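You operate a simulated robot arm through the tools that you are given. There is no shell and no other tool.

You run a simulated robot arm. Do the job below in one go: nothing can be reset, and whatever is moved stays where it is left.

TASK
Switch the bath off first, move the valve from the basket to the white tray, lid back on.
Fine: rest the lid on the blue mat meanwhile; heat knob to OFF, time knob to 0. Set down upright: brass valve.

Only the result counts: the job must be done as asked and must still hold three seconds after the hand-in. Knocking over, shifting, dropping, spilling or breaking anything else fails it. A push-on lid holds only when it is set on centred and level and pressed home; a screw cap is set on level and turned clockwise until tight.

THE ROBOT
A 6-joint arm with a two-finger gripper, fixed in place. Base frame: the origin is at the foot of the arm, x ahead of it, y to its left, z up. Readings come in mm, rad, newtons and seconds.
With the tool pointing down near the work surface it reaches from about 140 to 680 mm from the base axis. Its first joint turns from -1.152 to 1.152 rad. Payload 2.45 kg.
Tool frame: the origin (TCP) lies between the finger pads and is the grasp point; the fingertips stand 30 mm ahead of it; z points along the fingers, y is the line along which they close. The gripper opens to 106 mm. The gripper's body begins 79 mm behind the TCP.
Orientation is that of the tool frame in the base frame, as a unit quaternion [w, x, y, z]. With the fingers straight down and closing along the base's y, the tool's x points along the base's -x, its y along +y and its z along -z.

THE INTERFACE
- The arm moves only by the tool servo_tool. Its argument "series" is a list of rows, each a list of 7 numbers: the turn, a rotation vector about the tool's x, y, z in rad, then the shift along the tool's x, y, z in mm, then the gripper command, from -1 (fully open) to 1 (shut), values between in proportion. In form: [[ax, ay, az, dx, dy, dz, fingers], ...]. A call has 1 to 20 rows; each row is the pose to reach, as a shift and turn from the pose commanded when the call began, along the tool's axes at that moment. Each row takes 0.2 s and may step no farther than 50 mm and 0.15 rad from the row before; otherwise, or with a gripper value out of range, the whole call is refused. Where a pose cannot be reached the arm comes as near as it can. A force on the tool above 90 N (or 10 N above the force at the start of the call, whichever is more), or a blocked arm, ends the call early, and 0.2 s more pass. Each finger travels about 153 mm/s and halts on what it meets, pressing with about 27 N; the grip force reading is that of the motor and also rises with nothing between the fingers. The clock runs only during rows and for 0.2 s after the last one: add rows that repeat a pose to give the fingers time. The reply holds the time, the measured pose of the TCP, the force on the tool along the base axes, the opening and the grip force, in the units named above and with some noise, with the torque about the TCP (base axes, N m) and any sound that the robot's microphone picked up.
- Cameras (640 x 400 px; columns grow to the right, rows downward): "scene" is fixed at [64.9, 432.2, 1400.3]; the picture's right is [-0.59, -0.81, 0.00], its down [-0.47, 0.35, -0.81] and it looks along [0.65, -0.48, -0.59] (base axes); focal length 247 px, centre (320, 200). "wrist" rides on the gripper at [76, -2, -106] in the tool frame; the picture's right is [0.02, 1.00, 0.00], its down [-0.78, 0.02, -0.62] and it looks along [-0.62, 0.01, 0.78] (tool axes); focal length 247 px, centre (320, 200). There is no depth. A picture from a camera that has moved, and an enlarged one, comes with that camera's place and axes in the base frame and with its lens. The place of the scene camera against the robot may be out by one fixed shift of up to 12 mm in any direction.
- get_image(camera): a new picture of that camera. No time passes.
- close_up(camera, box): a new picture of the part [left, top, right, bottom] of that camera's present view, enlarged. No time passes.
- job_done(): hands the job in; it is judged then, once.

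Nothing tells you positions but the pictures and the camera data. Unless the task says otherwise, let go and move clear before handing in.

The tools are called after "Emit:" by a JSON object that holds its "name" and its "arguments". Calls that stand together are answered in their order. servo_tool: Moves the arm, as the interface text tells. Its arguments: {"type":"object","properties":{"series":{"type":"array","items":{"type":"array","items":{"type":"number"}}}},"required":["series"]} The other tools are called the same way: get_image (camera) takes a picture; close_up (camera, box) takes an enlarged picture of a part of a camera's view; job_done () hands the job in.

At the start:

```text
clock: 0.0
tool_pos: [414.4, -49.0, 1270.5]
tool_rot: [0.001, 0.0, 1.0, 0.0]
wrist_force: [-0.2, 0.3, -0.1]
wrist_torque: [0.01, 0.01, 0.0]
opening: 106.0
gripper_force: 0.1
```

scene: 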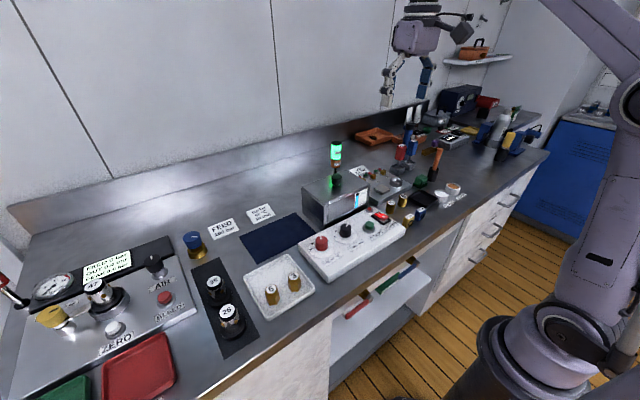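
wrist: 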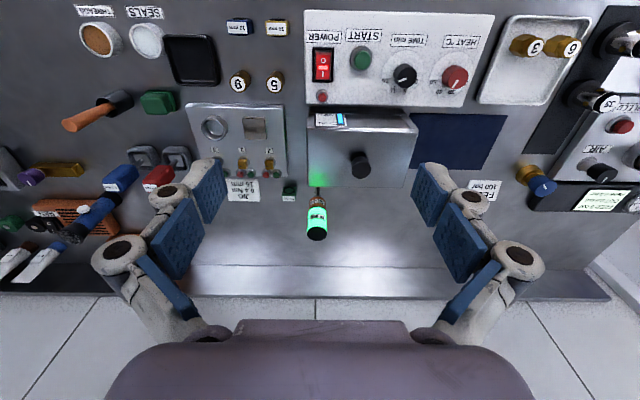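

I see a bench with an ultrasonic bath (a box with a dark lid knob), a control box with POWER, START, TIME and HEAT, a blue mat and a white tray already holding two brass valves. I'll take close-ups before moving.

Emit:
{"name": "close_up", "arguments": {"camera": "wrist", "box": [290, 0, 510, 140]}}

Emit:
{"name": "close_up", "arguments": {"camera": "wrist", "box": [280, 90, 520, 250]}}

Emit:
{"name": "close_up", "arguments": {"camera": "scene", "box": [230, 130, 430, 310]}}

Emit:
{"name": "close_up", "arguments": {"camera": "wrist", "box": [460, 0, 640, 120]}}

```text
2.86 times, centred on (400, 70) of wrist
camera zoom: at [339.1, -52.2, 1376.4], right [-0.02, 1.0, 0.0], down [0.78, 0.02, 0.62], along [0.62, 0.01, -0.78], focal length 706 px, centre (91, 571)
```

zoom: 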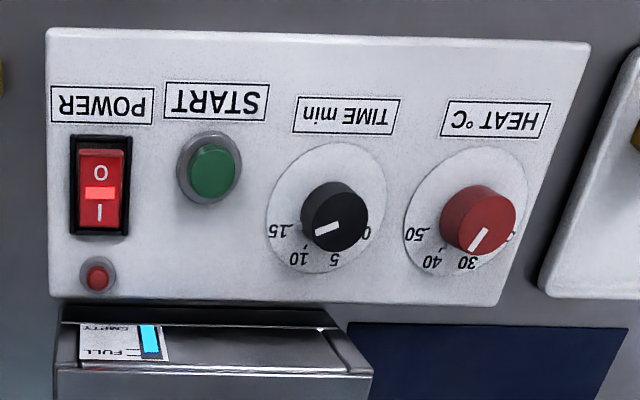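

```text
2.50 times, centred on (400, 170) of wrist
camera zoom: at [339.1, -52.2, 1376.4], right [-0.02, 1.0, 0.0], down [0.78, 0.02, 0.62], along [0.62, 0.01, -0.78], focal length 617 px, centre (120, 275)
```

zoom: 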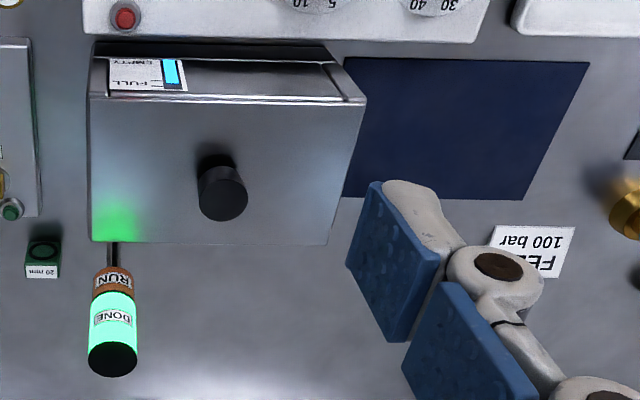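

```text
2.22 times, centred on (330, 220) of scene
camera zoom: at [64.9, 432.2, 1400.3], right [-0.59, -0.81, 0.0], down [-0.47, 0.35, -0.81], along [0.65, -0.48, -0.59], focal length 549 px, centre (298, 156)
```

zoom: 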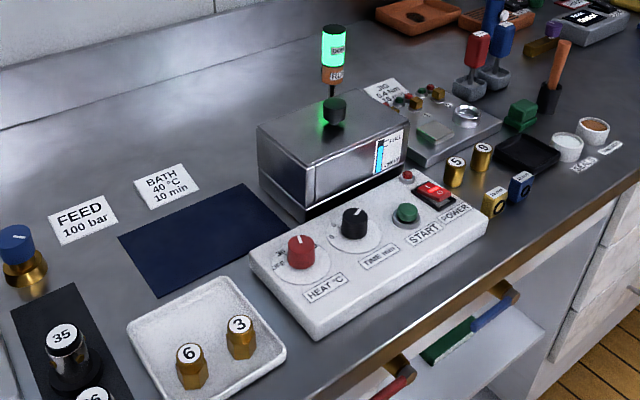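

```text
3.33 times, centred on (550, 60) of wrist
camera zoom: at [339.1, -52.2, 1376.4], right [-0.02, 1.0, 0.0], down [0.78, 0.02, 0.62], along [0.62, 0.01, -0.78], focal length 823 px, centre (-447, 667)
```

zoom: 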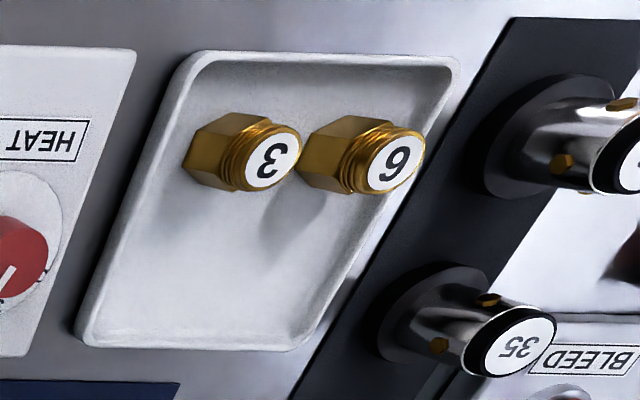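

The bench top is at about z=900. The control panel is near x≈415, with HEAT, TIME, START and POWER spread over y≈160 to -48, and the bath lid knob is near (540, 18, 1030). I'll move over the panel for a closer look.

Emit:
{"name": "servo_tool", "arguments": {"series": [[0, 0, 0, 16, 16, 28, -1], [0, 0, 0, 32, 32, 56, -1], [0, 0, 0, 48, 48, 84, -1], [0, 0, 0, 64, 64, 112, -1], [0, 0, 0, 80, 80, 140, -1], [0, 0, 0, 96, 96, 168, -1], [0, 0, 0, 109, 107, 190, -1], [0, 0, 0, 109, 107, 190, -1]]}}

Emit:
{"name": "get_image", "arguments": {"camera": "wrist"}}

Emit:
{"name": "get_image", "arguments": {"camera": "scene"}}

```text
clock: 1.8
tool_pos: [305.4, 59.7, 1080.7]
tool_rot: [0.0, 0.0, 1.0, -0.001]
wrist_force: [-0.7, 0.5, 0.0]
wrist_torque: [0.02, -0.03, 0.0]
opening: 106.0
gripper_force: 0.1
```

```text
taken
camera wrist: at [229.6, 56.8, 1186.9], right [-0.02, 1.0, 0.0], down [0.78, 0.02, 0.62], along [0.62, 0.01, -0.78], focal length 247 px, centre (320, 200)
```

wrist: 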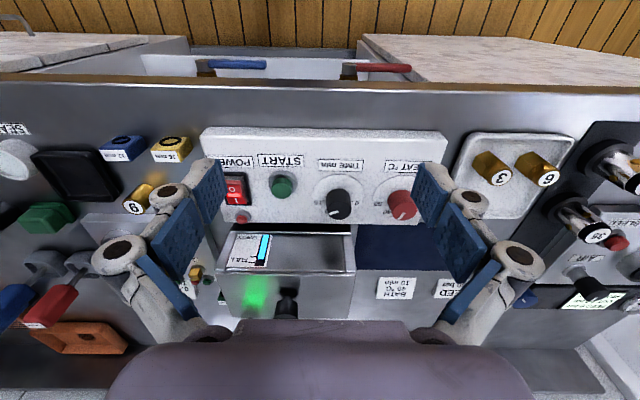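

```text
taken
```

scene: 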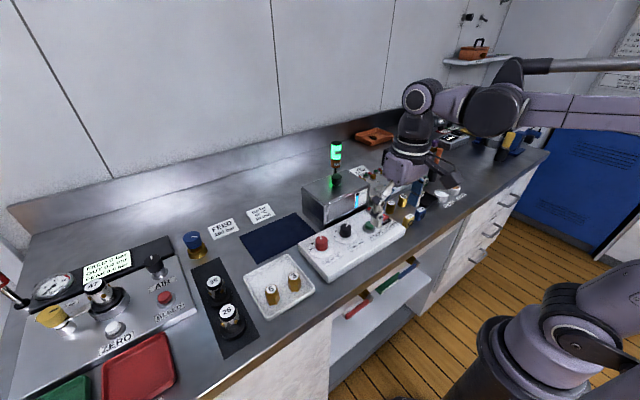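

The panel is in view. I'll enlarge the knobs, the rocker, the bath and the tray.

Emit:
{"name": "close_up", "arguments": {"camera": "wrist", "box": [310, 150, 430, 225]}}

Emit:
{"name": "close_up", "arguments": {"camera": "wrist", "box": [200, 140, 320, 230]}}

Emit:
{"name": "close_up", "arguments": {"camera": "wrist", "box": [190, 110, 460, 320]}}

Emit:
{"name": "close_up", "arguments": {"camera": "wrist", "box": [440, 120, 600, 240]}}

Emit:
{"name": "close_up", "arguments": {"camera": "scene", "box": [290, 200, 410, 290]}}

```text
5.33 times, centred on (370, 188) of wrist
camera zoom: at [229.6, 56.8, 1186.9], right [-0.02, 1.0, 0.0], down [0.78, 0.02, 0.62], along [0.62, 0.01, -0.78], focal length 1317 px, centre (53, 267)
```

zoom: 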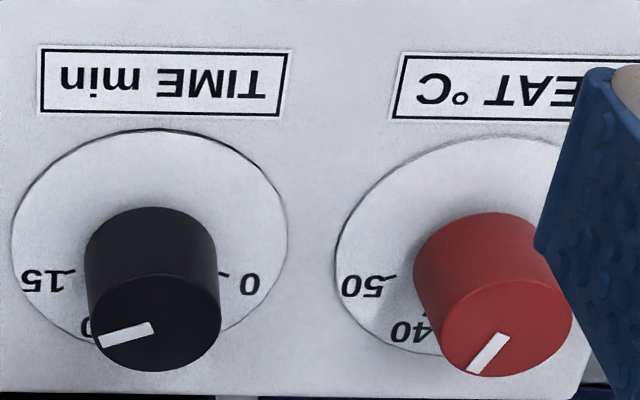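

```text
4.44 times, centred on (260, 185) of wrist
camera zoom: at [229.6, 56.8, 1186.9], right [-0.02, 1.0, 0.0], down [0.78, 0.02, 0.62], along [0.62, 0.01, -0.78], focal length 1098 px, centre (587, 267)
```

zoom: 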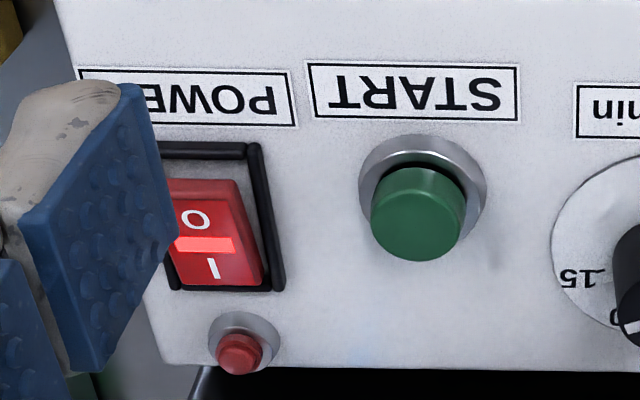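

```text
1.90 times, centred on (325, 215) of wrist
camera zoom: at [229.6, 56.8, 1186.9], right [-0.02, 1.0, 0.0], down [0.78, 0.02, 0.62], along [0.62, 0.01, -0.78], focal length 470 px, centre (310, 171)
```

zoom: 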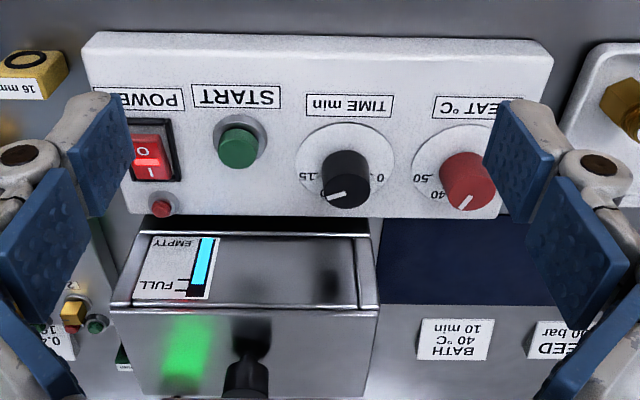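

```text
3.33 times, centred on (520, 180) of wrist
camera zoom: at [229.6, 56.8, 1186.9], right [-0.02, 1.0, 0.0], down [0.78, 0.02, 0.62], along [0.62, 0.01, -0.78], focal length 823 px, centre (-347, 267)
```

zoom: 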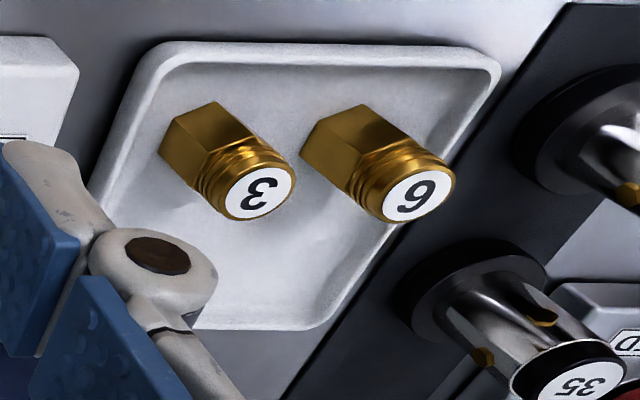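

```text
4.44 times, centred on (350, 245) of scene
camera zoom: at [64.9, 432.2, 1400.3], right [-0.59, -0.81, 0.0], down [-0.47, 0.35, -0.81], along [0.65, -0.48, -0.59], focal length 1097 px, centre (187, 0)
```

zoom: 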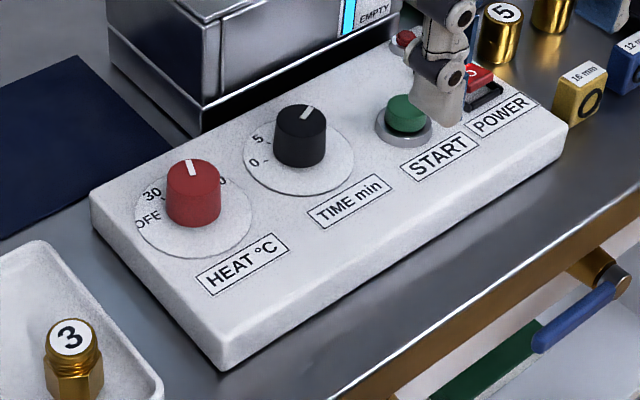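

HEAT is at about (426, 164) and TIME at about (426, 84), each about 30 mm across and 30 mm tall on a panel top at z≈929. The rocker is at about (416, -47) with O on the robot side. I'll look closer at the rocker's state and the pointer angles.

Emit:
{"name": "close_up", "arguments": {"camera": "wrist", "box": [215, 160, 265, 200]}}

Emit:
{"name": "close_up", "arguments": {"camera": "scene", "box": [310, 215, 370, 255]}}

Emit:
{"name": "servo_tool", "arguments": {"series": [[0, 0, 0, -10, -20, -20, -1], [0, 0, 0, -20, -50, -40, -1], [0, 0, 0, -30, -90, -40, -1], [0, 0, 0, -30, -90, -40, -1]]}}

Emit:
{"name": "get_image", "arguments": {"camera": "wrist"}}

```text
10.00 times, centred on (240, 180) of wrist
camera zoom: at [229.6, 56.8, 1186.9], right [-0.02, 1.0, 0.0], down [0.78, 0.02, 0.62], along [0.62, 0.01, -0.78], focal length 2470 px, centre (1120, 400)
```

zoom: 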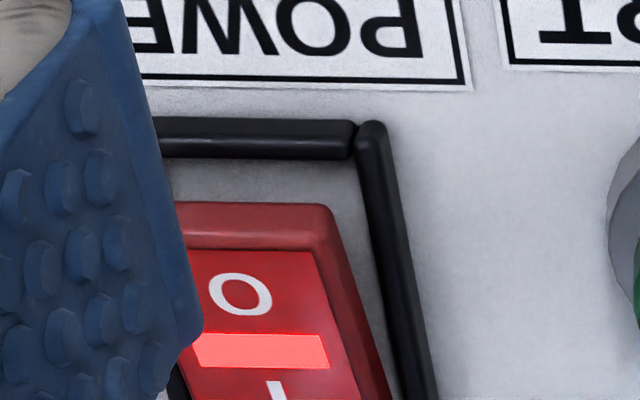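

```text
10.00 times, centred on (340, 235) of scene
camera zoom: at [64.9, 432.2, 1400.3], right [-0.59, -0.81, 0.0], down [-0.47, 0.35, -0.81], along [0.65, -0.48, -0.59], focal length 2469 px, centre (120, -150)
```

zoom: 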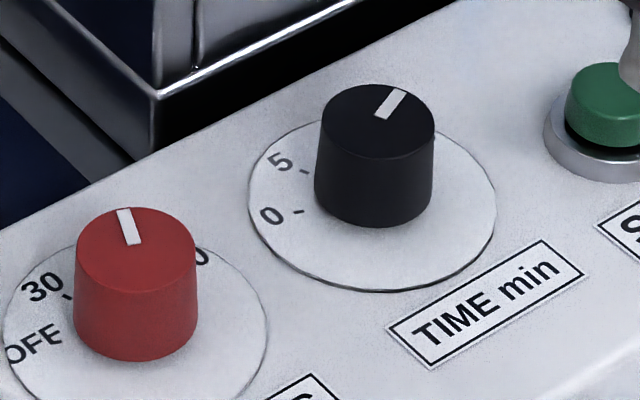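

```text
clock: 2.8
tool_pos: [334.5, -33.0, 1117.8]
tool_rot: [0.0, 0.0, 1.0, 0.001]
wrist_force: [0.2, 0.1, 0.8]
wrist_torque: [0.01, -0.02, 0.0]
opening: 105.8
gripper_force: 0.0
```

```text
taken
camera wrist: at [258.9, -35.5, 1224.9], right [-0.02, 1.0, 0.0], down [0.78, 0.02, 0.62], along [0.62, 0.01, -0.78], focal length 247 px, centre (320, 200)
```

wrist: 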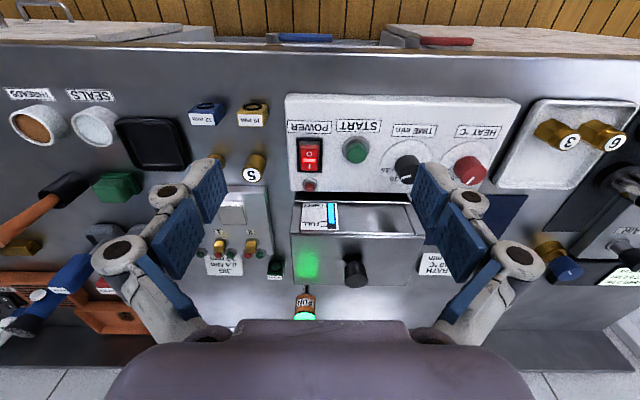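

Emit:
{"name": "close_up", "arguments": {"camera": "wrist", "box": [285, 130, 335, 195]}}

Emit:
{"name": "close_up", "arguments": {"camera": "wrist", "box": [280, 180, 440, 330]}}

```text
6.15 times, centred on (310, 162) of wrist
camera zoom: at [258.9, -35.5, 1224.9], right [-0.02, 1.0, 0.0], down [0.78, 0.02, 0.62], along [0.62, 0.01, -0.78], focal length 1520 px, centre (382, 431)
```

zoom: 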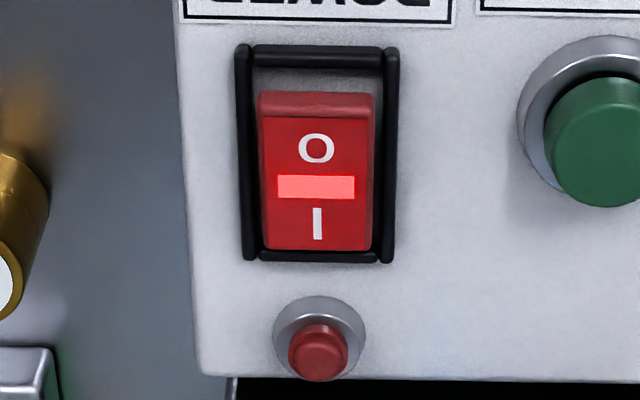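

```text
2.67 times, centred on (360, 255) of wrist
camera zoom: at [258.9, -35.5, 1224.9], right [-0.02, 1.0, 0.0], down [0.78, 0.02, 0.62], along [0.62, 0.01, -0.78], focal length 659 px, centre (213, 53)
```

zoom: 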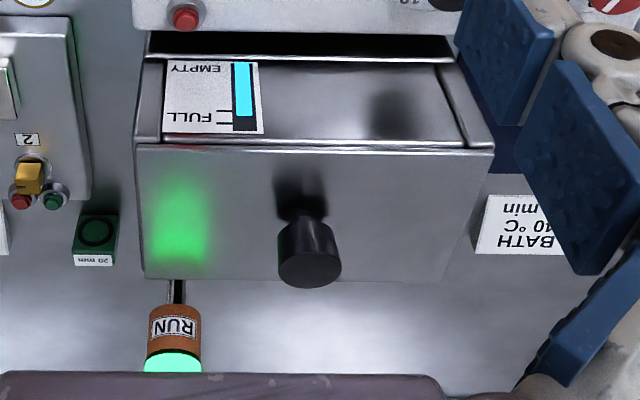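

The bath is on: the I side of the rocker is down and lit, and the O end is raised, with its edge near x≈402, y≈-47, z≈940. I'll close the fingers, tilt slightly so only their near edge leads, and come above the O end.

Emit:
{"name": "servo_tool", "arguments": {"series": [[0, 0, 0, -15, -3, 25, 1], [0, -0.1, 0, -30, -6, 50, 1], [0, -0.2, 0, -45, -9, 80, 1], [0, -0.3, 0, -60, -12, 105, 1], [0, -0.3, 0, -74, -14.3, 127, 1], [0, -0.3, 0, -74, -14.3, 127, 1], [0, -0.3, 0, -74, -14.3, 127, 1]]}}

Emit:
{"name": "get_image", "arguments": {"camera": "wrist"}}

Emit:
{"name": "close_up", "arguments": {"camera": "scene", "box": [350, 190, 430, 250]}}

```text
clock: 4.4
tool_pos: [410.1, -47.9, 991.8]
tool_rot: [0.149, -0.001, 0.989, 0.0]
wrist_force: [-0.2, -0.2, -0.5]
wrist_torque: [-0.01, 0.0, 0.04]
opening: 0.0
gripper_force: 26.9
```

```text
taken
camera wrist: at [305.4, -49.4, 1070.7], right [-0.02, 1.0, -0.01], down [0.56, 0.02, 0.83], along [0.83, 0.01, -0.56], focal length 247 px, centre (320, 200)
```

wrist: 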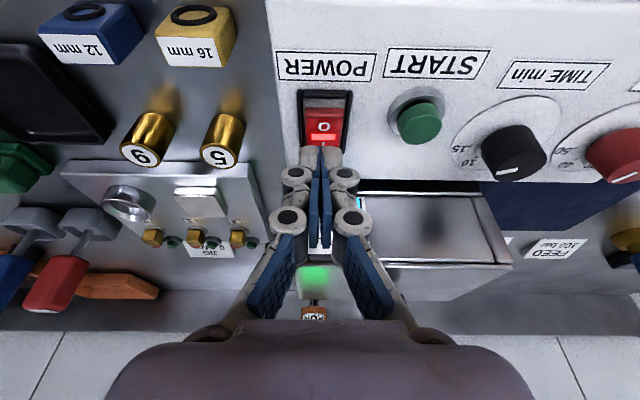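

```text
6.67 times, centred on (390, 220) of scene
camera zoom: at [64.9, 432.2, 1400.3], right [-0.59, -0.81, 0.0], down [-0.47, 0.35, -0.81], along [0.65, -0.48, -0.59], focal length 1646 px, centre (-147, 67)
```

zoom: 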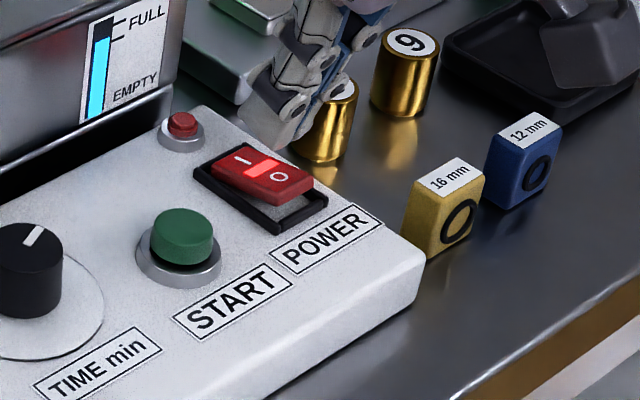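

The fingertips are about 20 mm above the O end of the rocker, so I'll press straight down.

Emit:
{"name": "servo_tool", "arguments": {"series": [[0, 0, 0, 2.96, 0, 9.55, 1], [0, 0, 0, 5.3, 0, 17.2, 1], [0, 0, 0, 6.5, 0, 21.0, 1], [0, 0, 0, 7.4, 0, 23.9, 1], [0, 0, 0, 8.0, 0, 25.8, 1], [0, 0, 0, 8.6, 0, 27.7, 1], [0, 0, 0, 9.2, 0, 29.6, 1]]}}

Emit:
{"name": "close_up", "arguments": {"camera": "scene", "box": [350, 190, 430, 250]}}

Emit:
{"name": "get_image", "arguments": {"camera": "wrist"}}

```text
clock: 5.5
tool_pos: [408.9, -46.5, 970.4]
tool_rot: [0.149, 0.0, 0.989, 0.001]
wrist_force: [-14.6, 0.6, 33.1]
wrist_torque: [0.01, 0.49, 0.04]
opening: 5.9
gripper_force: 28.2
heard: click
stopped in row 5: the force on the tool passed its limit at 101 N (the readings are from after the stop); the commanded pose is now the measured one
```

```text
6.67 times, centred on (390, 220) of scene
camera zoom: at [64.1, 432.3, 1400.3], right [-0.59, -0.81, 0.0], down [-0.47, 0.35, -0.81], along [0.65, -0.48, -0.59], focal length 1646 px, centre (-147, 67)
```

zoom: 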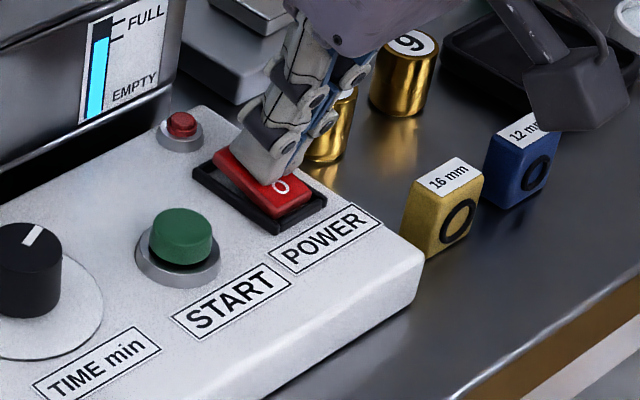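

```text
taken
camera wrist: at [306.4, -49.9, 1050.5], right [-0.02, 1.0, -0.01], down [0.57, 0.02, 0.82], along [0.82, 0.01, -0.57], focal length 247 px, centre (320, 200)
```

wrist: 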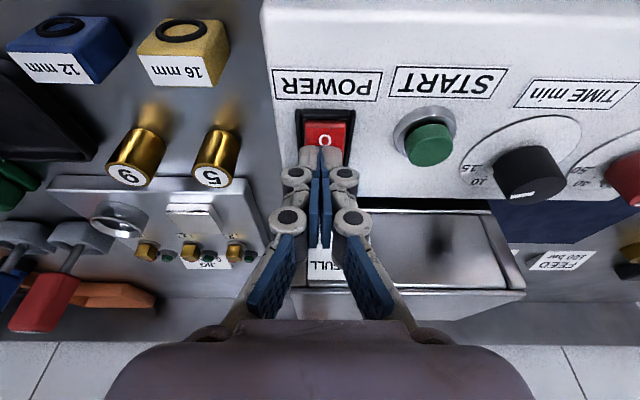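

I heard a click, the rocker is down on O and its light is out. I'll lift clear and check.

Emit:
{"name": "servo_tool", "arguments": {"series": [[0, 0, 0, -3, 0, -9.6, 1], [0, 0, 0, -12, 0, -38, 1], [0, 0, 0, -24, 0, -76, 1], [0, 0.1, 0, -27, 0, -90, 1], [0, 0.2, 0, -27, 0, -90, 1], [0, 0.3, 0, -27, 0, -90, 0.2], [0, 0.3, 0, -27, 0, -90, 0.2]]}}

Emit:
{"name": "close_up", "arguments": {"camera": "scene", "box": [350, 190, 430, 250]}}

Emit:
{"name": "get_image", "arguments": {"camera": "wrist"}}

Emit:
{"name": "get_image", "arguments": {"camera": "scene"}}

```text
clock: 7.1
tool_pos: [409.4, -47.4, 1064.9]
tool_rot: [0.001, 0.001, 1.0, 0.0]
wrist_force: [0.1, -0.3, -0.7]
wrist_torque: [0.0, 0.0, -0.01]
opening: 42.5
gripper_force: 0.0
```

```text
6.67 times, centred on (390, 220) of scene
camera zoom: at [64.9, 432.2, 1400.3], right [-0.59, -0.81, 0.0], down [-0.47, 0.35, -0.81], along [0.65, -0.48, -0.59], focal length 1646 px, centre (-147, 67)
```

zoom: 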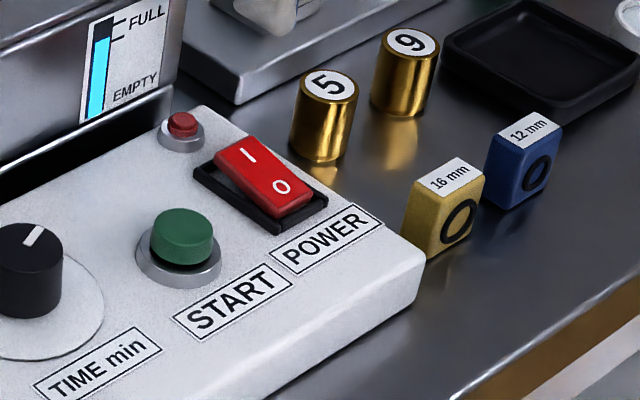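

```text
taken
camera wrist: at [334.2, -49.9, 1170.5], right [-0.02, 1.0, 0.0], down [0.78, 0.02, 0.62], along [0.62, 0.01, -0.78], focal length 247 px, centre (320, 200)
```

wrist: 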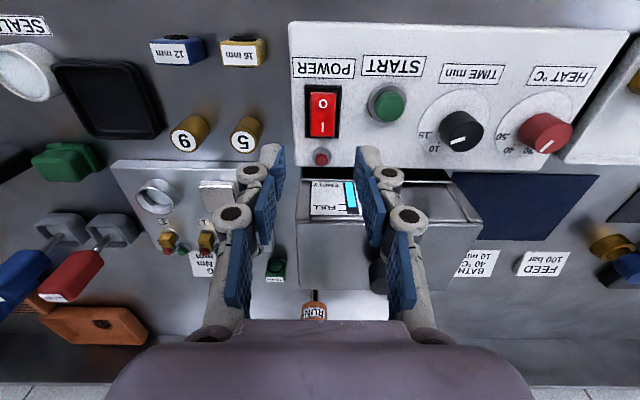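

```text
taken
```

scene: 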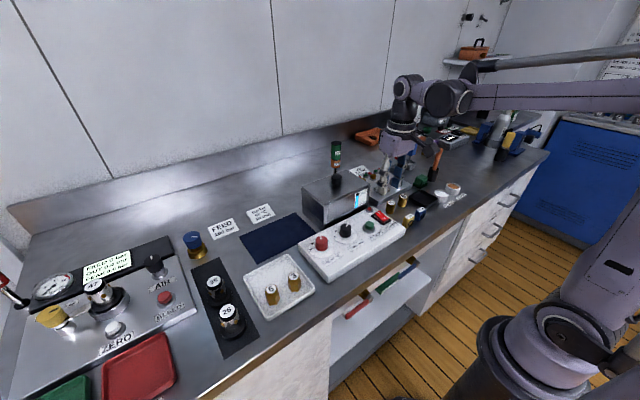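

The rocker is on O and the tower light is out. Next come the knobs, so I'll measure the pointer angles and scale marks.

Emit:
{"name": "close_up", "arguments": {"camera": "wrist", "box": [410, 80, 490, 165]}}

Emit:
{"name": "close_up", "arguments": {"camera": "wrist", "box": [490, 75, 600, 165]}}

```text
4.71 times, centred on (450, 122) of wrist
camera zoom: at [334.2, -49.9, 1170.5], right [-0.02, 1.0, 0.0], down [0.78, 0.02, 0.62], along [0.62, 0.01, -0.78], focal length 1162 px, centre (-292, 565)
```

zoom: 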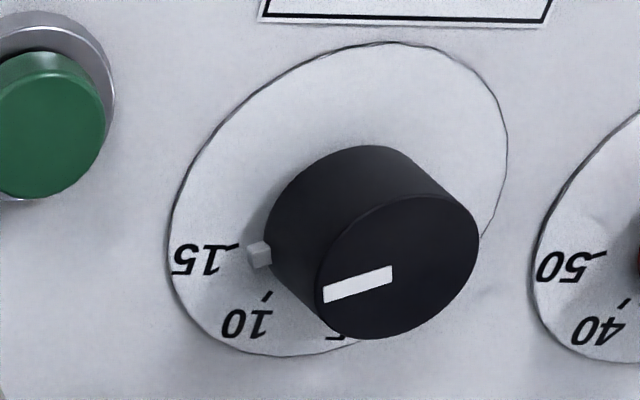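

```text
4.44 times, centred on (545, 120) of wrist
camera zoom: at [334.2, -49.9, 1170.5], right [-0.02, 1.0, 0.0], down [0.78, 0.02, 0.62], along [0.62, 0.01, -0.78], focal length 1098 px, centre (-680, 556)
```

zoom: 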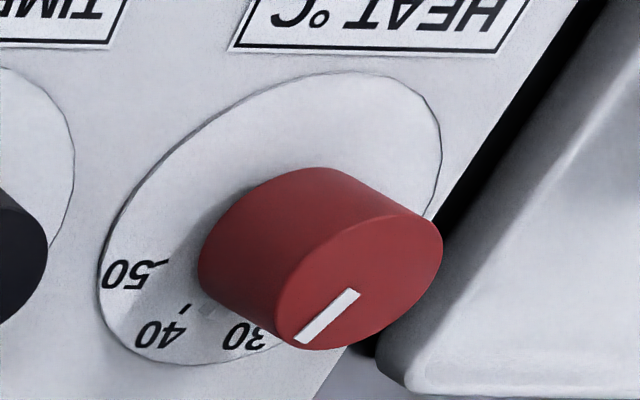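

HEAT's pointer is at about -23° (40 °C) and TIME's at about -63° (15), while OFF and 0 sit at +60°. I'll start with TIME: go above it with the gripper yawed -60°, so one grip can turn it about 122° anticlockwise.

Emit:
{"name": "servo_tool", "arguments": {"series": [[0, 0, 0.13, -2, 16, 0, 0.13], [0, 0, 0.26, -4, 33, 5, 0.13], [0, 0, 0.4, -7, 50, 10, 0.13], [0, 0, 0.53, -9, 67, 20, 0.13], [0, 0, 0.66, -11, 84, 30, 0.13], [0, 0, 0.79, -13, 100, 40, 0.13], [0, 0, 0.92, -15, 116, 50, 0.13], [0, 0, 1.05, -16.8, 131.7, 55, 0.13], [0, 0, 1.05, -16.8, 131.7, 55, 0.13]]}}

Emit:
{"name": "get_image", "arguments": {"camera": "wrist"}}

Emit:
{"name": "close_up", "arguments": {"camera": "scene", "box": [290, 180, 420, 280]}}

```text
clock: 9.1
tool_pos: [427.4, 85.3, 1008.9]
tool_rot: [0.0, 0.502, 0.865, 0.001]
wrist_force: [-0.3, 0.0, 0.5]
wrist_torque: [-0.02, -0.02, -0.01]
opening: 46.3
gripper_force: 0.0
```

```text
taken
camera wrist: at [388.7, 148.8, 1115.7], right [0.86, 0.51, 0.0], down [0.4, -0.67, 0.62], along [0.32, -0.53, -0.78], focal length 247 px, centre (320, 200)
```

wrist: 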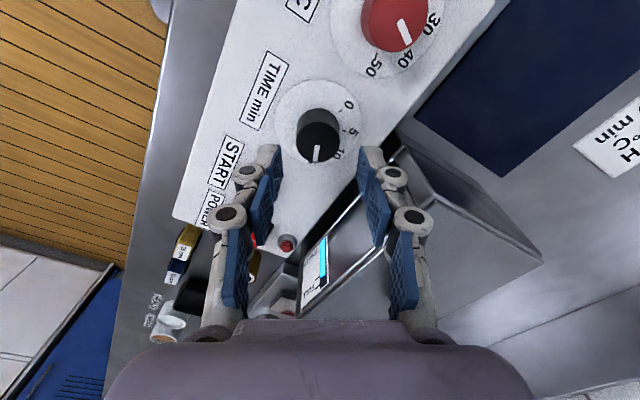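

```text
4.00 times, centred on (355, 230) of scene
camera zoom: at [64.9, 432.2, 1400.3], right [-0.59, -0.81, 0.0], down [-0.47, 0.35, -0.81], along [0.65, -0.48, -0.59], focal length 988 px, centre (180, 80)
```

zoom: 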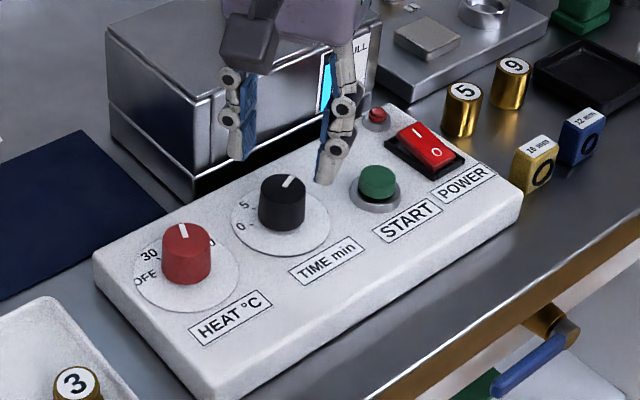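

Emit:
{"name": "close_up", "arguments": {"camera": "wrist", "box": [260, 80, 380, 180]}}

```text
4.00 times, centred on (320, 130) of wrist
camera zoom: at [388.7, 148.8, 1115.7], right [0.86, 0.51, 0.0], down [0.4, -0.67, 0.62], along [0.32, -0.53, -0.78], focal length 988 px, centre (320, 480)
```

zoom: 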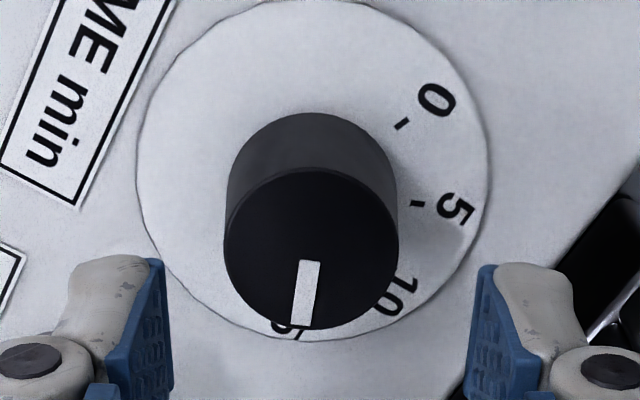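

The knob is about 2 mm off the grip axis along the tool's y. I'll correct that while going down, then close on the knob.

Emit:
{"name": "servo_tool", "arguments": {"series": [[0, 0, 0, 0.8, -1.8, 15, 0.13], [0, 0, 0, 0.8, -1.8, 30, 0.13], [0, 0, 0, 0.8, -1.8, 40, 0.13], [0, 0, 0, 0.8, -1.8, 44, 0.13], [0, 0, 0, 0.8, -1.8, 44, 0.13]]}}

Emit:
{"name": "get_image", "arguments": {"camera": "wrist"}}

Emit:
{"name": "close_up", "arguments": {"camera": "scene", "box": [310, 190, 390, 250]}}

```text
clock: 10.3
tool_pos: [425.6, 83.4, 964.6]
tool_rot: [0.001, 0.501, 0.865, 0.0]
wrist_force: [-0.6, 0.0, 0.0]
wrist_torque: [-0.04, -0.03, -0.01]
opening: 46.3
gripper_force: 0.0
```

```text
taken
camera wrist: at [386.3, 148.2, 1071.3], right [0.86, 0.52, 0.0], down [0.4, -0.67, 0.62], along [0.32, -0.53, -0.78], focal length 247 px, centre (320, 200)
```

wrist: 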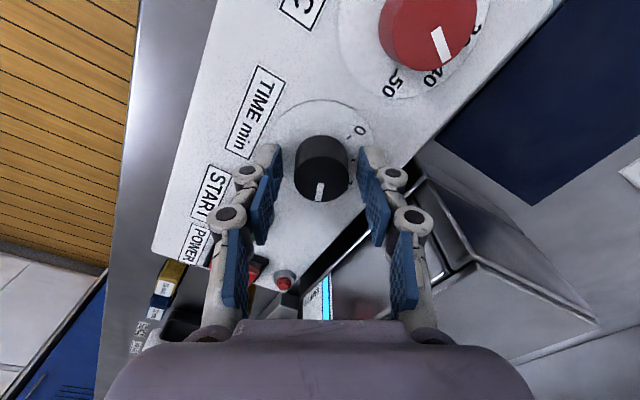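

```text
6.67 times, centred on (350, 220) of scene
camera zoom: at [64.9, 432.2, 1400.3], right [-0.59, -0.81, 0.0], down [-0.47, 0.35, -0.81], along [0.65, -0.48, -0.59], focal length 1646 px, centre (120, 67)
```

zoom: 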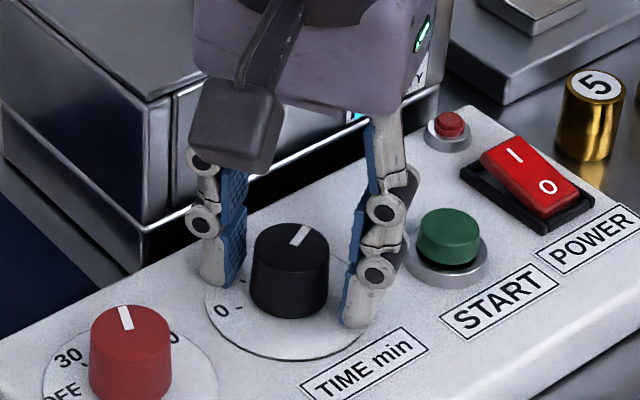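

The fingers straddle the TIME knob and are centred on it. I'll close and turn it anticlockwise seen from above (negative about tool z) by about 2.1 rad.

Emit:
{"name": "servo_tool", "arguments": {"series": [[0, 0, 0, 0, 0, 0, 1], [0, 0, 0, 0, 0, 0, 1], [0, 0, -0.14, 0, 0, 0, 1], [0, 0, -0.28, 0, 0, 0, 1], [0, 0, -0.42, 0, 0, 0, 1], [0, 0, -0.56, 0, 0, 0, 1], [0, 0, -0.7, 0, 0, 0, 1], [0, 0, -0.84, 0, 0, 0, 1], [0, 0, -0.98, 0, 0, 0, 1], [0, 0, -1.12, 0, 0, 0, 1], [0, 0, -1.26, 0, 0, 0, 1], [0, 0, -1.4, 0, 0, 0, 1], [0, 0, -1.54, 0, 0, 0, 1], [0, 0, -1.68, 0, 0, 0, 1], [0, 0, -1.82, 0, 0, 0, 1], [0, 0, -1.96, 0, 0, 0, 1], [0, 0, -2.07, 0, 0, 0, 1], [0, 0, -2.07, 0, 0, 0, 1]]}}

Emit:
{"name": "get_image", "arguments": {"camera": "wrist"}}

Emit:
{"name": "close_up", "arguments": {"camera": "scene", "box": [310, 190, 390, 250]}}

```text
clock: 14.1
tool_pos: [425.3, 85.4, 965.6]
tool_rot: [0.001, -0.488, 0.873, 0.0]
wrist_force: [3.7, 12.8, -8.0]
wrist_torque: [1.12, -0.64, 0.0]
opening: 30.4
gripper_force: 44.8
```

```text
taken
camera wrist: at [387.0, 17.6, 1071.6], right [-0.86, 0.5, 0.0], down [0.39, 0.68, 0.62], along [0.31, 0.54, -0.78], focal length 247 px, centre (320, 200)
```

wrist: 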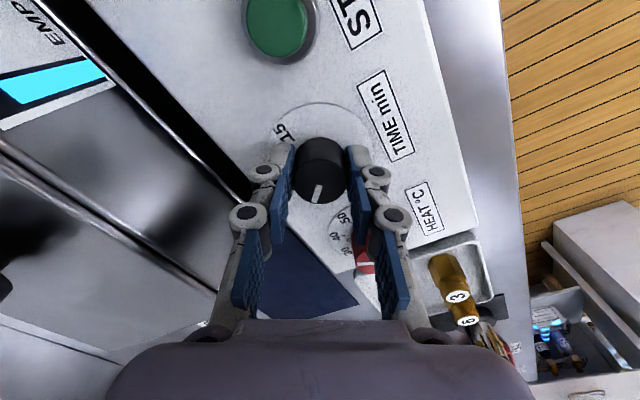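

```text
6.67 times, centred on (350, 220) of scene
camera zoom: at [65.1, 432.5, 1400.1], right [-0.59, -0.81, 0.0], down [-0.47, 0.35, -0.81], along [0.65, -0.48, -0.59], focal length 1646 px, centre (120, 67)
```

zoom: 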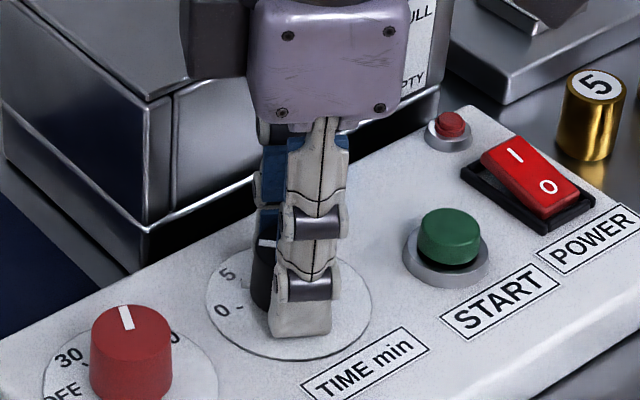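

Emit:
{"name": "close_up", "arguments": {"camera": "wrist", "box": [280, 90, 380, 220]}}

Emit:
{"name": "close_up", "arguments": {"camera": "scene", "box": [330, 215, 365, 245]}}

```text
3.08 times, centred on (330, 155) of wrist
camera zoom: at [387.0, 17.6, 1071.6], right [-0.86, 0.5, 0.0], down [0.39, 0.68, 0.62], along [0.31, 0.54, -0.78], focal length 760 px, centre (289, 338)
```

zoom: 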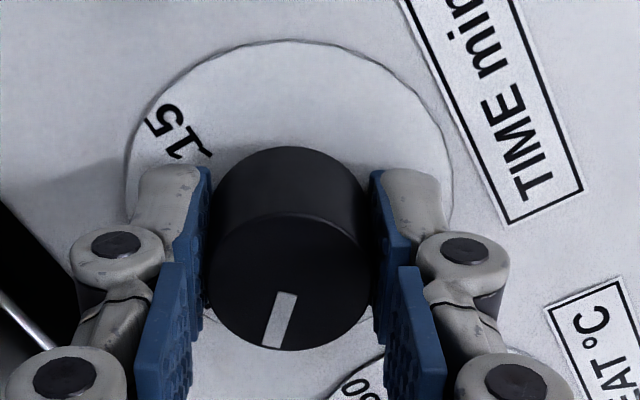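

```text
13.33 times, centred on (348, 230) of scene
camera zoom: at [65.1, 432.5, 1400.1], right [-0.59, -0.81, 0.0], down [-0.47, 0.35, -0.81], along [0.65, -0.48, -0.59], focal length 3292 px, centre (-47, -200)
```

zoom: 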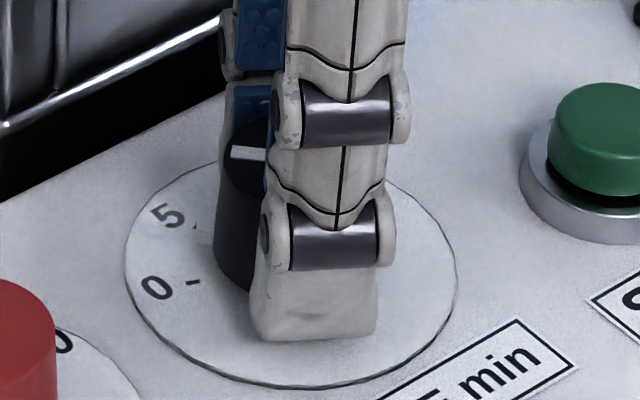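

The TIME pointer is now roughly at 48–50° and the 0 mark is at 60°. I'll turn a little further, watching the torque in case there is an end stop.

Emit:
{"name": "servo_tool", "arguments": {"series": [[0, 0, -0.07, 0, 0, 0, 1], [0, 0, -0.14, 0, 0, 0, 1], [0, 0, -0.14, 0, 0, 0, 1]]}}

Emit:
{"name": "close_up", "arguments": {"camera": "wrist", "box": [280, 90, 380, 220]}}

Emit:
{"name": "close_up", "arguments": {"camera": "scene", "box": [330, 215, 365, 245]}}

```text
clock: 14.9
tool_pos: [423.9, 84.3, 965.7]
tool_rot: [-0.001, -0.548, 0.836, 0.001]
wrist_force: [3.6, 13.9, -13.2]
wrist_torque: [0.62, -0.14, 0.01]
opening: 30.5
gripper_force: 44.9
```

```text
3.08 times, centred on (330, 155) of wrist
camera zoom: at [396.7, 12.9, 1071.7], right [-0.93, 0.38, 0.0], down [0.3, 0.72, 0.62], along [0.24, 0.58, -0.78], focal length 760 px, centre (289, 338)
```

zoom: 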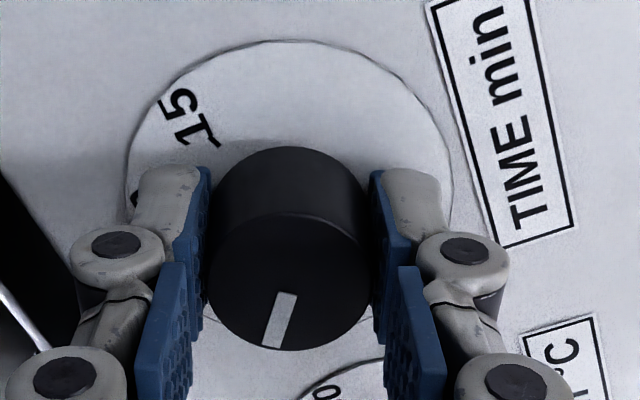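

```text
13.33 times, centred on (348, 230) of scene
camera zoom: at [65.2, 432.6, 1400.1], right [-0.59, -0.81, 0.0], down [-0.47, 0.35, -0.81], along [0.65, -0.48, -0.59], focal length 3292 px, centre (-47, -200)
```

zoom: 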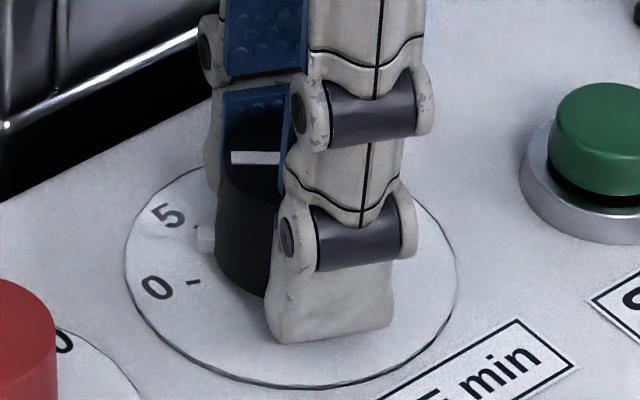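

The pointer still tracks the fingers and should now read around 56°. I'll open, rise and check it against the 0 mark from above.

Emit:
{"name": "servo_tool", "arguments": {"series": [[0, 0, 0, 0, 0, 0, 0.13], [0, 0, 0, 0, 0, 0, 0.13], [0, 0, 0, 0, 0, -15, 0.13], [0, 0, 0, 0, 0, -45, 0.13], [0, 0, 0.1, 0, 0, -80, 0.13], [0, 0, 0.1, 0, 0, -80, 0.13]]}}

Emit:
{"name": "close_up", "arguments": {"camera": "wrist", "box": [260, 80, 380, 180]}}

Emit:
{"name": "close_up", "arguments": {"camera": "scene", "box": [330, 215, 365, 245]}}

```text
clock: 16.3
tool_pos: [424.5, 83.4, 1045.5]
tool_rot: [0.0, -0.505, 0.863, 0.0]
wrist_force: [-0.5, 0.3, 0.1]
wrist_torque: [-0.03, -0.02, -0.02]
opening: 46.2
gripper_force: 0.0
```

```text
4.00 times, centred on (320, 130) of wrist
camera zoom: at [388.9, 14.4, 1152.1], right [-0.88, 0.47, 0.0], down [0.37, 0.69, 0.62], along [0.29, 0.55, -0.78], focal length 988 px, centre (320, 480)
```

zoom: 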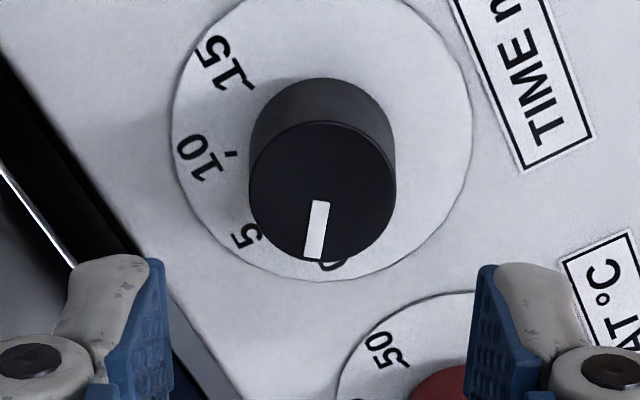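

```text
13.33 times, centred on (348, 230) of scene
camera zoom: at [64.9, 432.2, 1400.3], right [-0.59, -0.81, 0.0], down [-0.47, 0.35, -0.81], along [0.65, -0.48, -0.59], focal length 3292 px, centre (-47, -200)
```

zoom: 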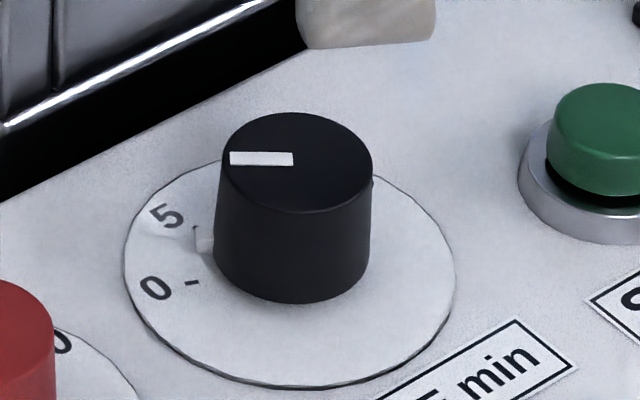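

From both cameras the TIME pointer reads about 54–55° and the 0 mark about 61°, so it needs another 7°. I'll regrip and nudge it.

Emit:
{"name": "servo_tool", "arguments": {"series": [[0, 0, 0, -1.2, 0, 30, 0.13], [0, 0, 0, -1.2, 0, 60, 0.13], [0, 0, 0, -1.2, 0, 76, 0.13], [0, 0, 0, -1.2, 0, 81, 0.13], [0, 0, 0, -1.2, 0, 81, 1], [0, 0, 0, -1.2, 0, 81, 1], [0, 0, -0.07, -1.2, 0, 81, 1], [0, 0, -0.14, -1.2, 0, 81, 1], [0, 0, -0.14, -1.2, 0, 81, 1], [0, 0, -0.14, -1.2, 0, 81, 0.13], [0, 0, -0.14, -1.2, 0, 81, 0.13], [0, 0, -0.14, -1.2, 0, 66, 0.13], [0, 0, -0.14, -1.2, 0, 30, 0.13], [0, 0, 0, -1.2, 0, 0, 0.13], [0, 0, 0, -1.2, 0, 0, 0.13]]}}

Emit:
{"name": "close_up", "arguments": {"camera": "wrist", "box": [260, 80, 380, 180]}}

Emit:
{"name": "close_up", "arguments": {"camera": "scene", "box": [330, 215, 365, 245]}}

```text
clock: 19.5
tool_pos: [429.6, 83.4, 1045.2]
tool_rot: [0.0, -0.504, 0.864, 0.0]
wrist_force: [0.6, -0.1, 0.1]
wrist_torque: [0.01, 0.0, 0.0]
opening: 46.0
gripper_force: 0.1
```

```text
4.00 times, centred on (320, 130) of wrist
camera zoom: at [393.1, 15.8, 1151.8], right [-0.88, 0.47, 0.0], down [0.37, 0.69, 0.62], along [0.29, 0.55, -0.78], focal length 988 px, centre (320, 480)
```

zoom: 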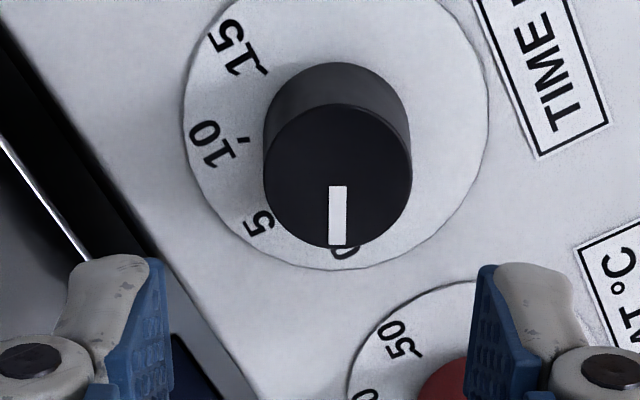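

```text
13.33 times, centred on (348, 230) of scene
camera zoom: at [64.9, 432.2, 1400.3], right [-0.59, -0.81, 0.0], down [-0.47, 0.35, -0.81], along [0.65, -0.48, -0.59], focal length 3292 px, centre (-47, -200)
```

zoom: 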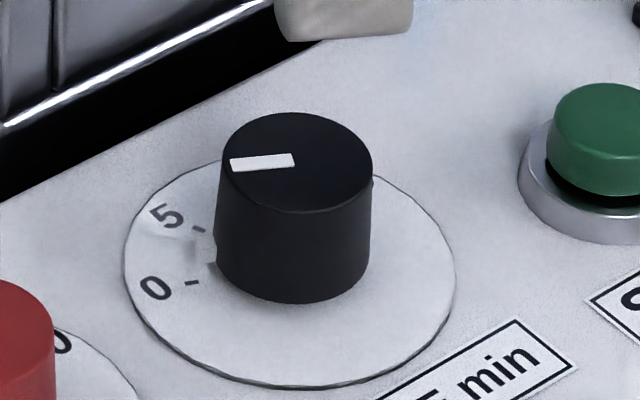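

The TIME pointer now reads about 61°. To judge both knobs properly I'll square up the yaw and tilt the tool so the wrist camera looks straight down at the panel.

Emit:
{"name": "servo_tool", "arguments": {"series": [[0, 0, 0.14, -4, 4, 0, -1], [0, 0, 0.28, -8, 8, 0, -1], [0, 0, 0.42, -12, 12, 0, -1], [0, 0, 0.56, -16, 16, 0, -1], [0, 0, 0.7, -20, 20, 0, -1], [0, 0, 0.84, -25, 24, 0, -1], [0, 0, 0.98, -30, 28, 0, -1], [0, 0, 1.056, -32.4, 29.3, 0, -1], [0, 0, 1.056, -32.4, 29.3, 0, -1]]}}

Emit:
{"name": "servo_tool", "arguments": {"series": [[0, 0.14, 0, 0, 0, 0, -1], [0, 0.28, 0, 0, 0, 0, -1], [0, 0.42, 0, 0, 0, 0, -1], [0, 0.56, 0, 0, 0, 0, -1], [0, 0.67, 0, 0, 0, 0, -1], [0, 0.67, 0, 0, 0, 0, -1]]}}

Emit:
{"name": "get_image", "arguments": {"camera": "wrist"}}

```text
clock: 21.5
tool_pos: [416.4, 127.6, 1045.2]
tool_rot: [0.001, -0.001, 1.0, 0.0]
wrist_force: [-0.1, 0.3, -0.7]
wrist_torque: [-0.01, -0.02, -0.01]
opening: 105.9
gripper_force: 0.0
```

```text
clock: 22.9
tool_pos: [415.8, 128.3, 1045.0]
tool_rot: [-0.225, -0.001, 0.974, 0.001]
wrist_force: [-0.4, -0.3, 0.0]
wrist_torque: [-0.02, 0.01, 0.0]
opening: 106.2
gripper_force: 0.2
out of reach, approached as far as the arm can: row 4, 5, 6
```

```text
taken
camera wrist: at [394.7, 126.3, 1174.0], right [-0.02, 1.0, 0.01], down [0.98, 0.02, 0.21], along [0.21, 0.02, -0.98], focal length 247 px, centre (320, 200)
```

wrist: 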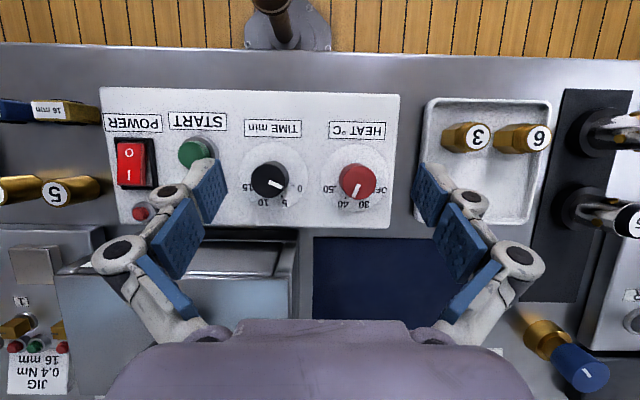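

This near-overhead view is good, so I'll enlarge both knobs.

Emit:
{"name": "close_up", "arguments": {"camera": "wrist", "box": [230, 135, 310, 215]}}

Emit:
{"name": "close_up", "arguments": {"camera": "wrist", "box": [315, 135, 395, 215]}}

Emit:
{"name": "close_up", "arguments": {"camera": "wrist", "box": [400, 90, 570, 240]}}

```text
5.00 times, centred on (270, 175) of wrist
camera zoom: at [394.7, 126.3, 1174.0], right [-0.02, 1.0, 0.01], down [0.98, 0.02, 0.21], along [0.21, 0.02, -0.98], focal length 1235 px, centre (570, 325)
```

zoom: 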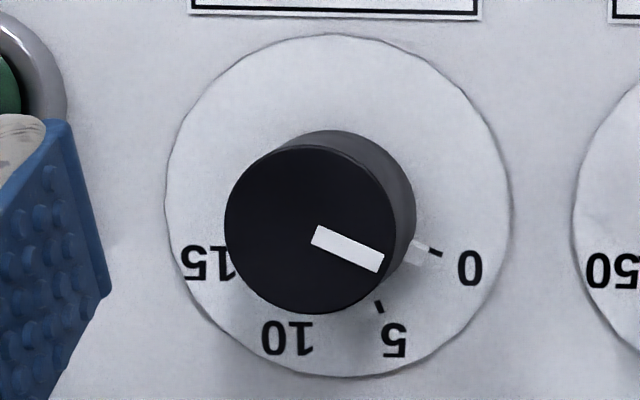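

```text
5.00 times, centred on (355, 175) of wrist
camera zoom: at [394.7, 126.3, 1174.0], right [-0.02, 1.0, 0.01], down [0.98, 0.02, 0.21], along [0.21, 0.02, -0.98], focal length 1235 px, centre (145, 325)
```

zoom: 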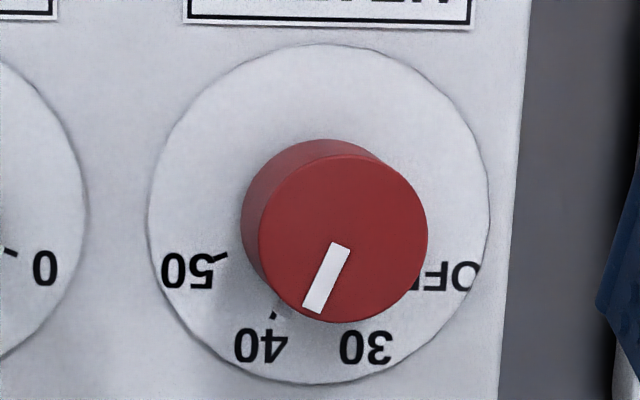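

```text
2.67 times, centred on (485, 165) of wrist
camera zoom: at [394.7, 126.3, 1174.0], right [-0.02, 1.0, 0.01], down [0.98, 0.02, 0.21], along [0.21, 0.02, -0.98], focal length 659 px, centre (-120, 293)
```

zoom: 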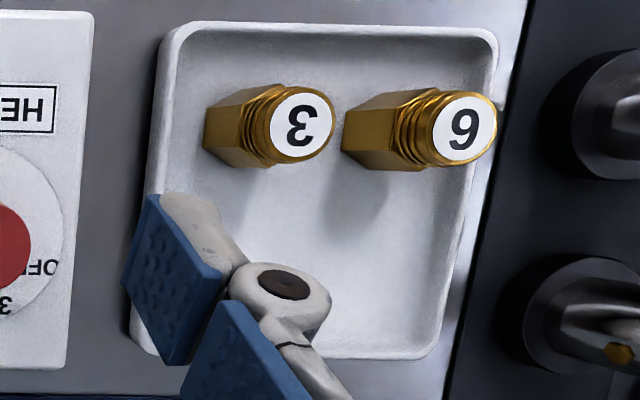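

TIME now points at 0: pointer about 66°, mark about 65°. HEAT reads -21° (40) and needs about +87°, and the knob is at (425, 165). I'll restore the vertical tool first.

Emit:
{"name": "servo_tool", "arguments": {"series": [[0, -0.15, 0, 0, 0, 0, -1], [0, -0.3, 0, 0, 0, 0, -1], [0, -0.45, 0, 0, 0, 0, -1], [0, -0.45, 0, 0, 0, 0, -1]]}}

```text
clock: 23.9
tool_pos: [416.1, 128.0, 1045.9]
tool_rot: [0.0, -0.002, 1.0, 0.001]
wrist_force: [0.5, 0.3, -0.2]
wrist_torque: [-0.02, -0.03, -0.04]
opening: 105.8
gripper_force: 0.0
```

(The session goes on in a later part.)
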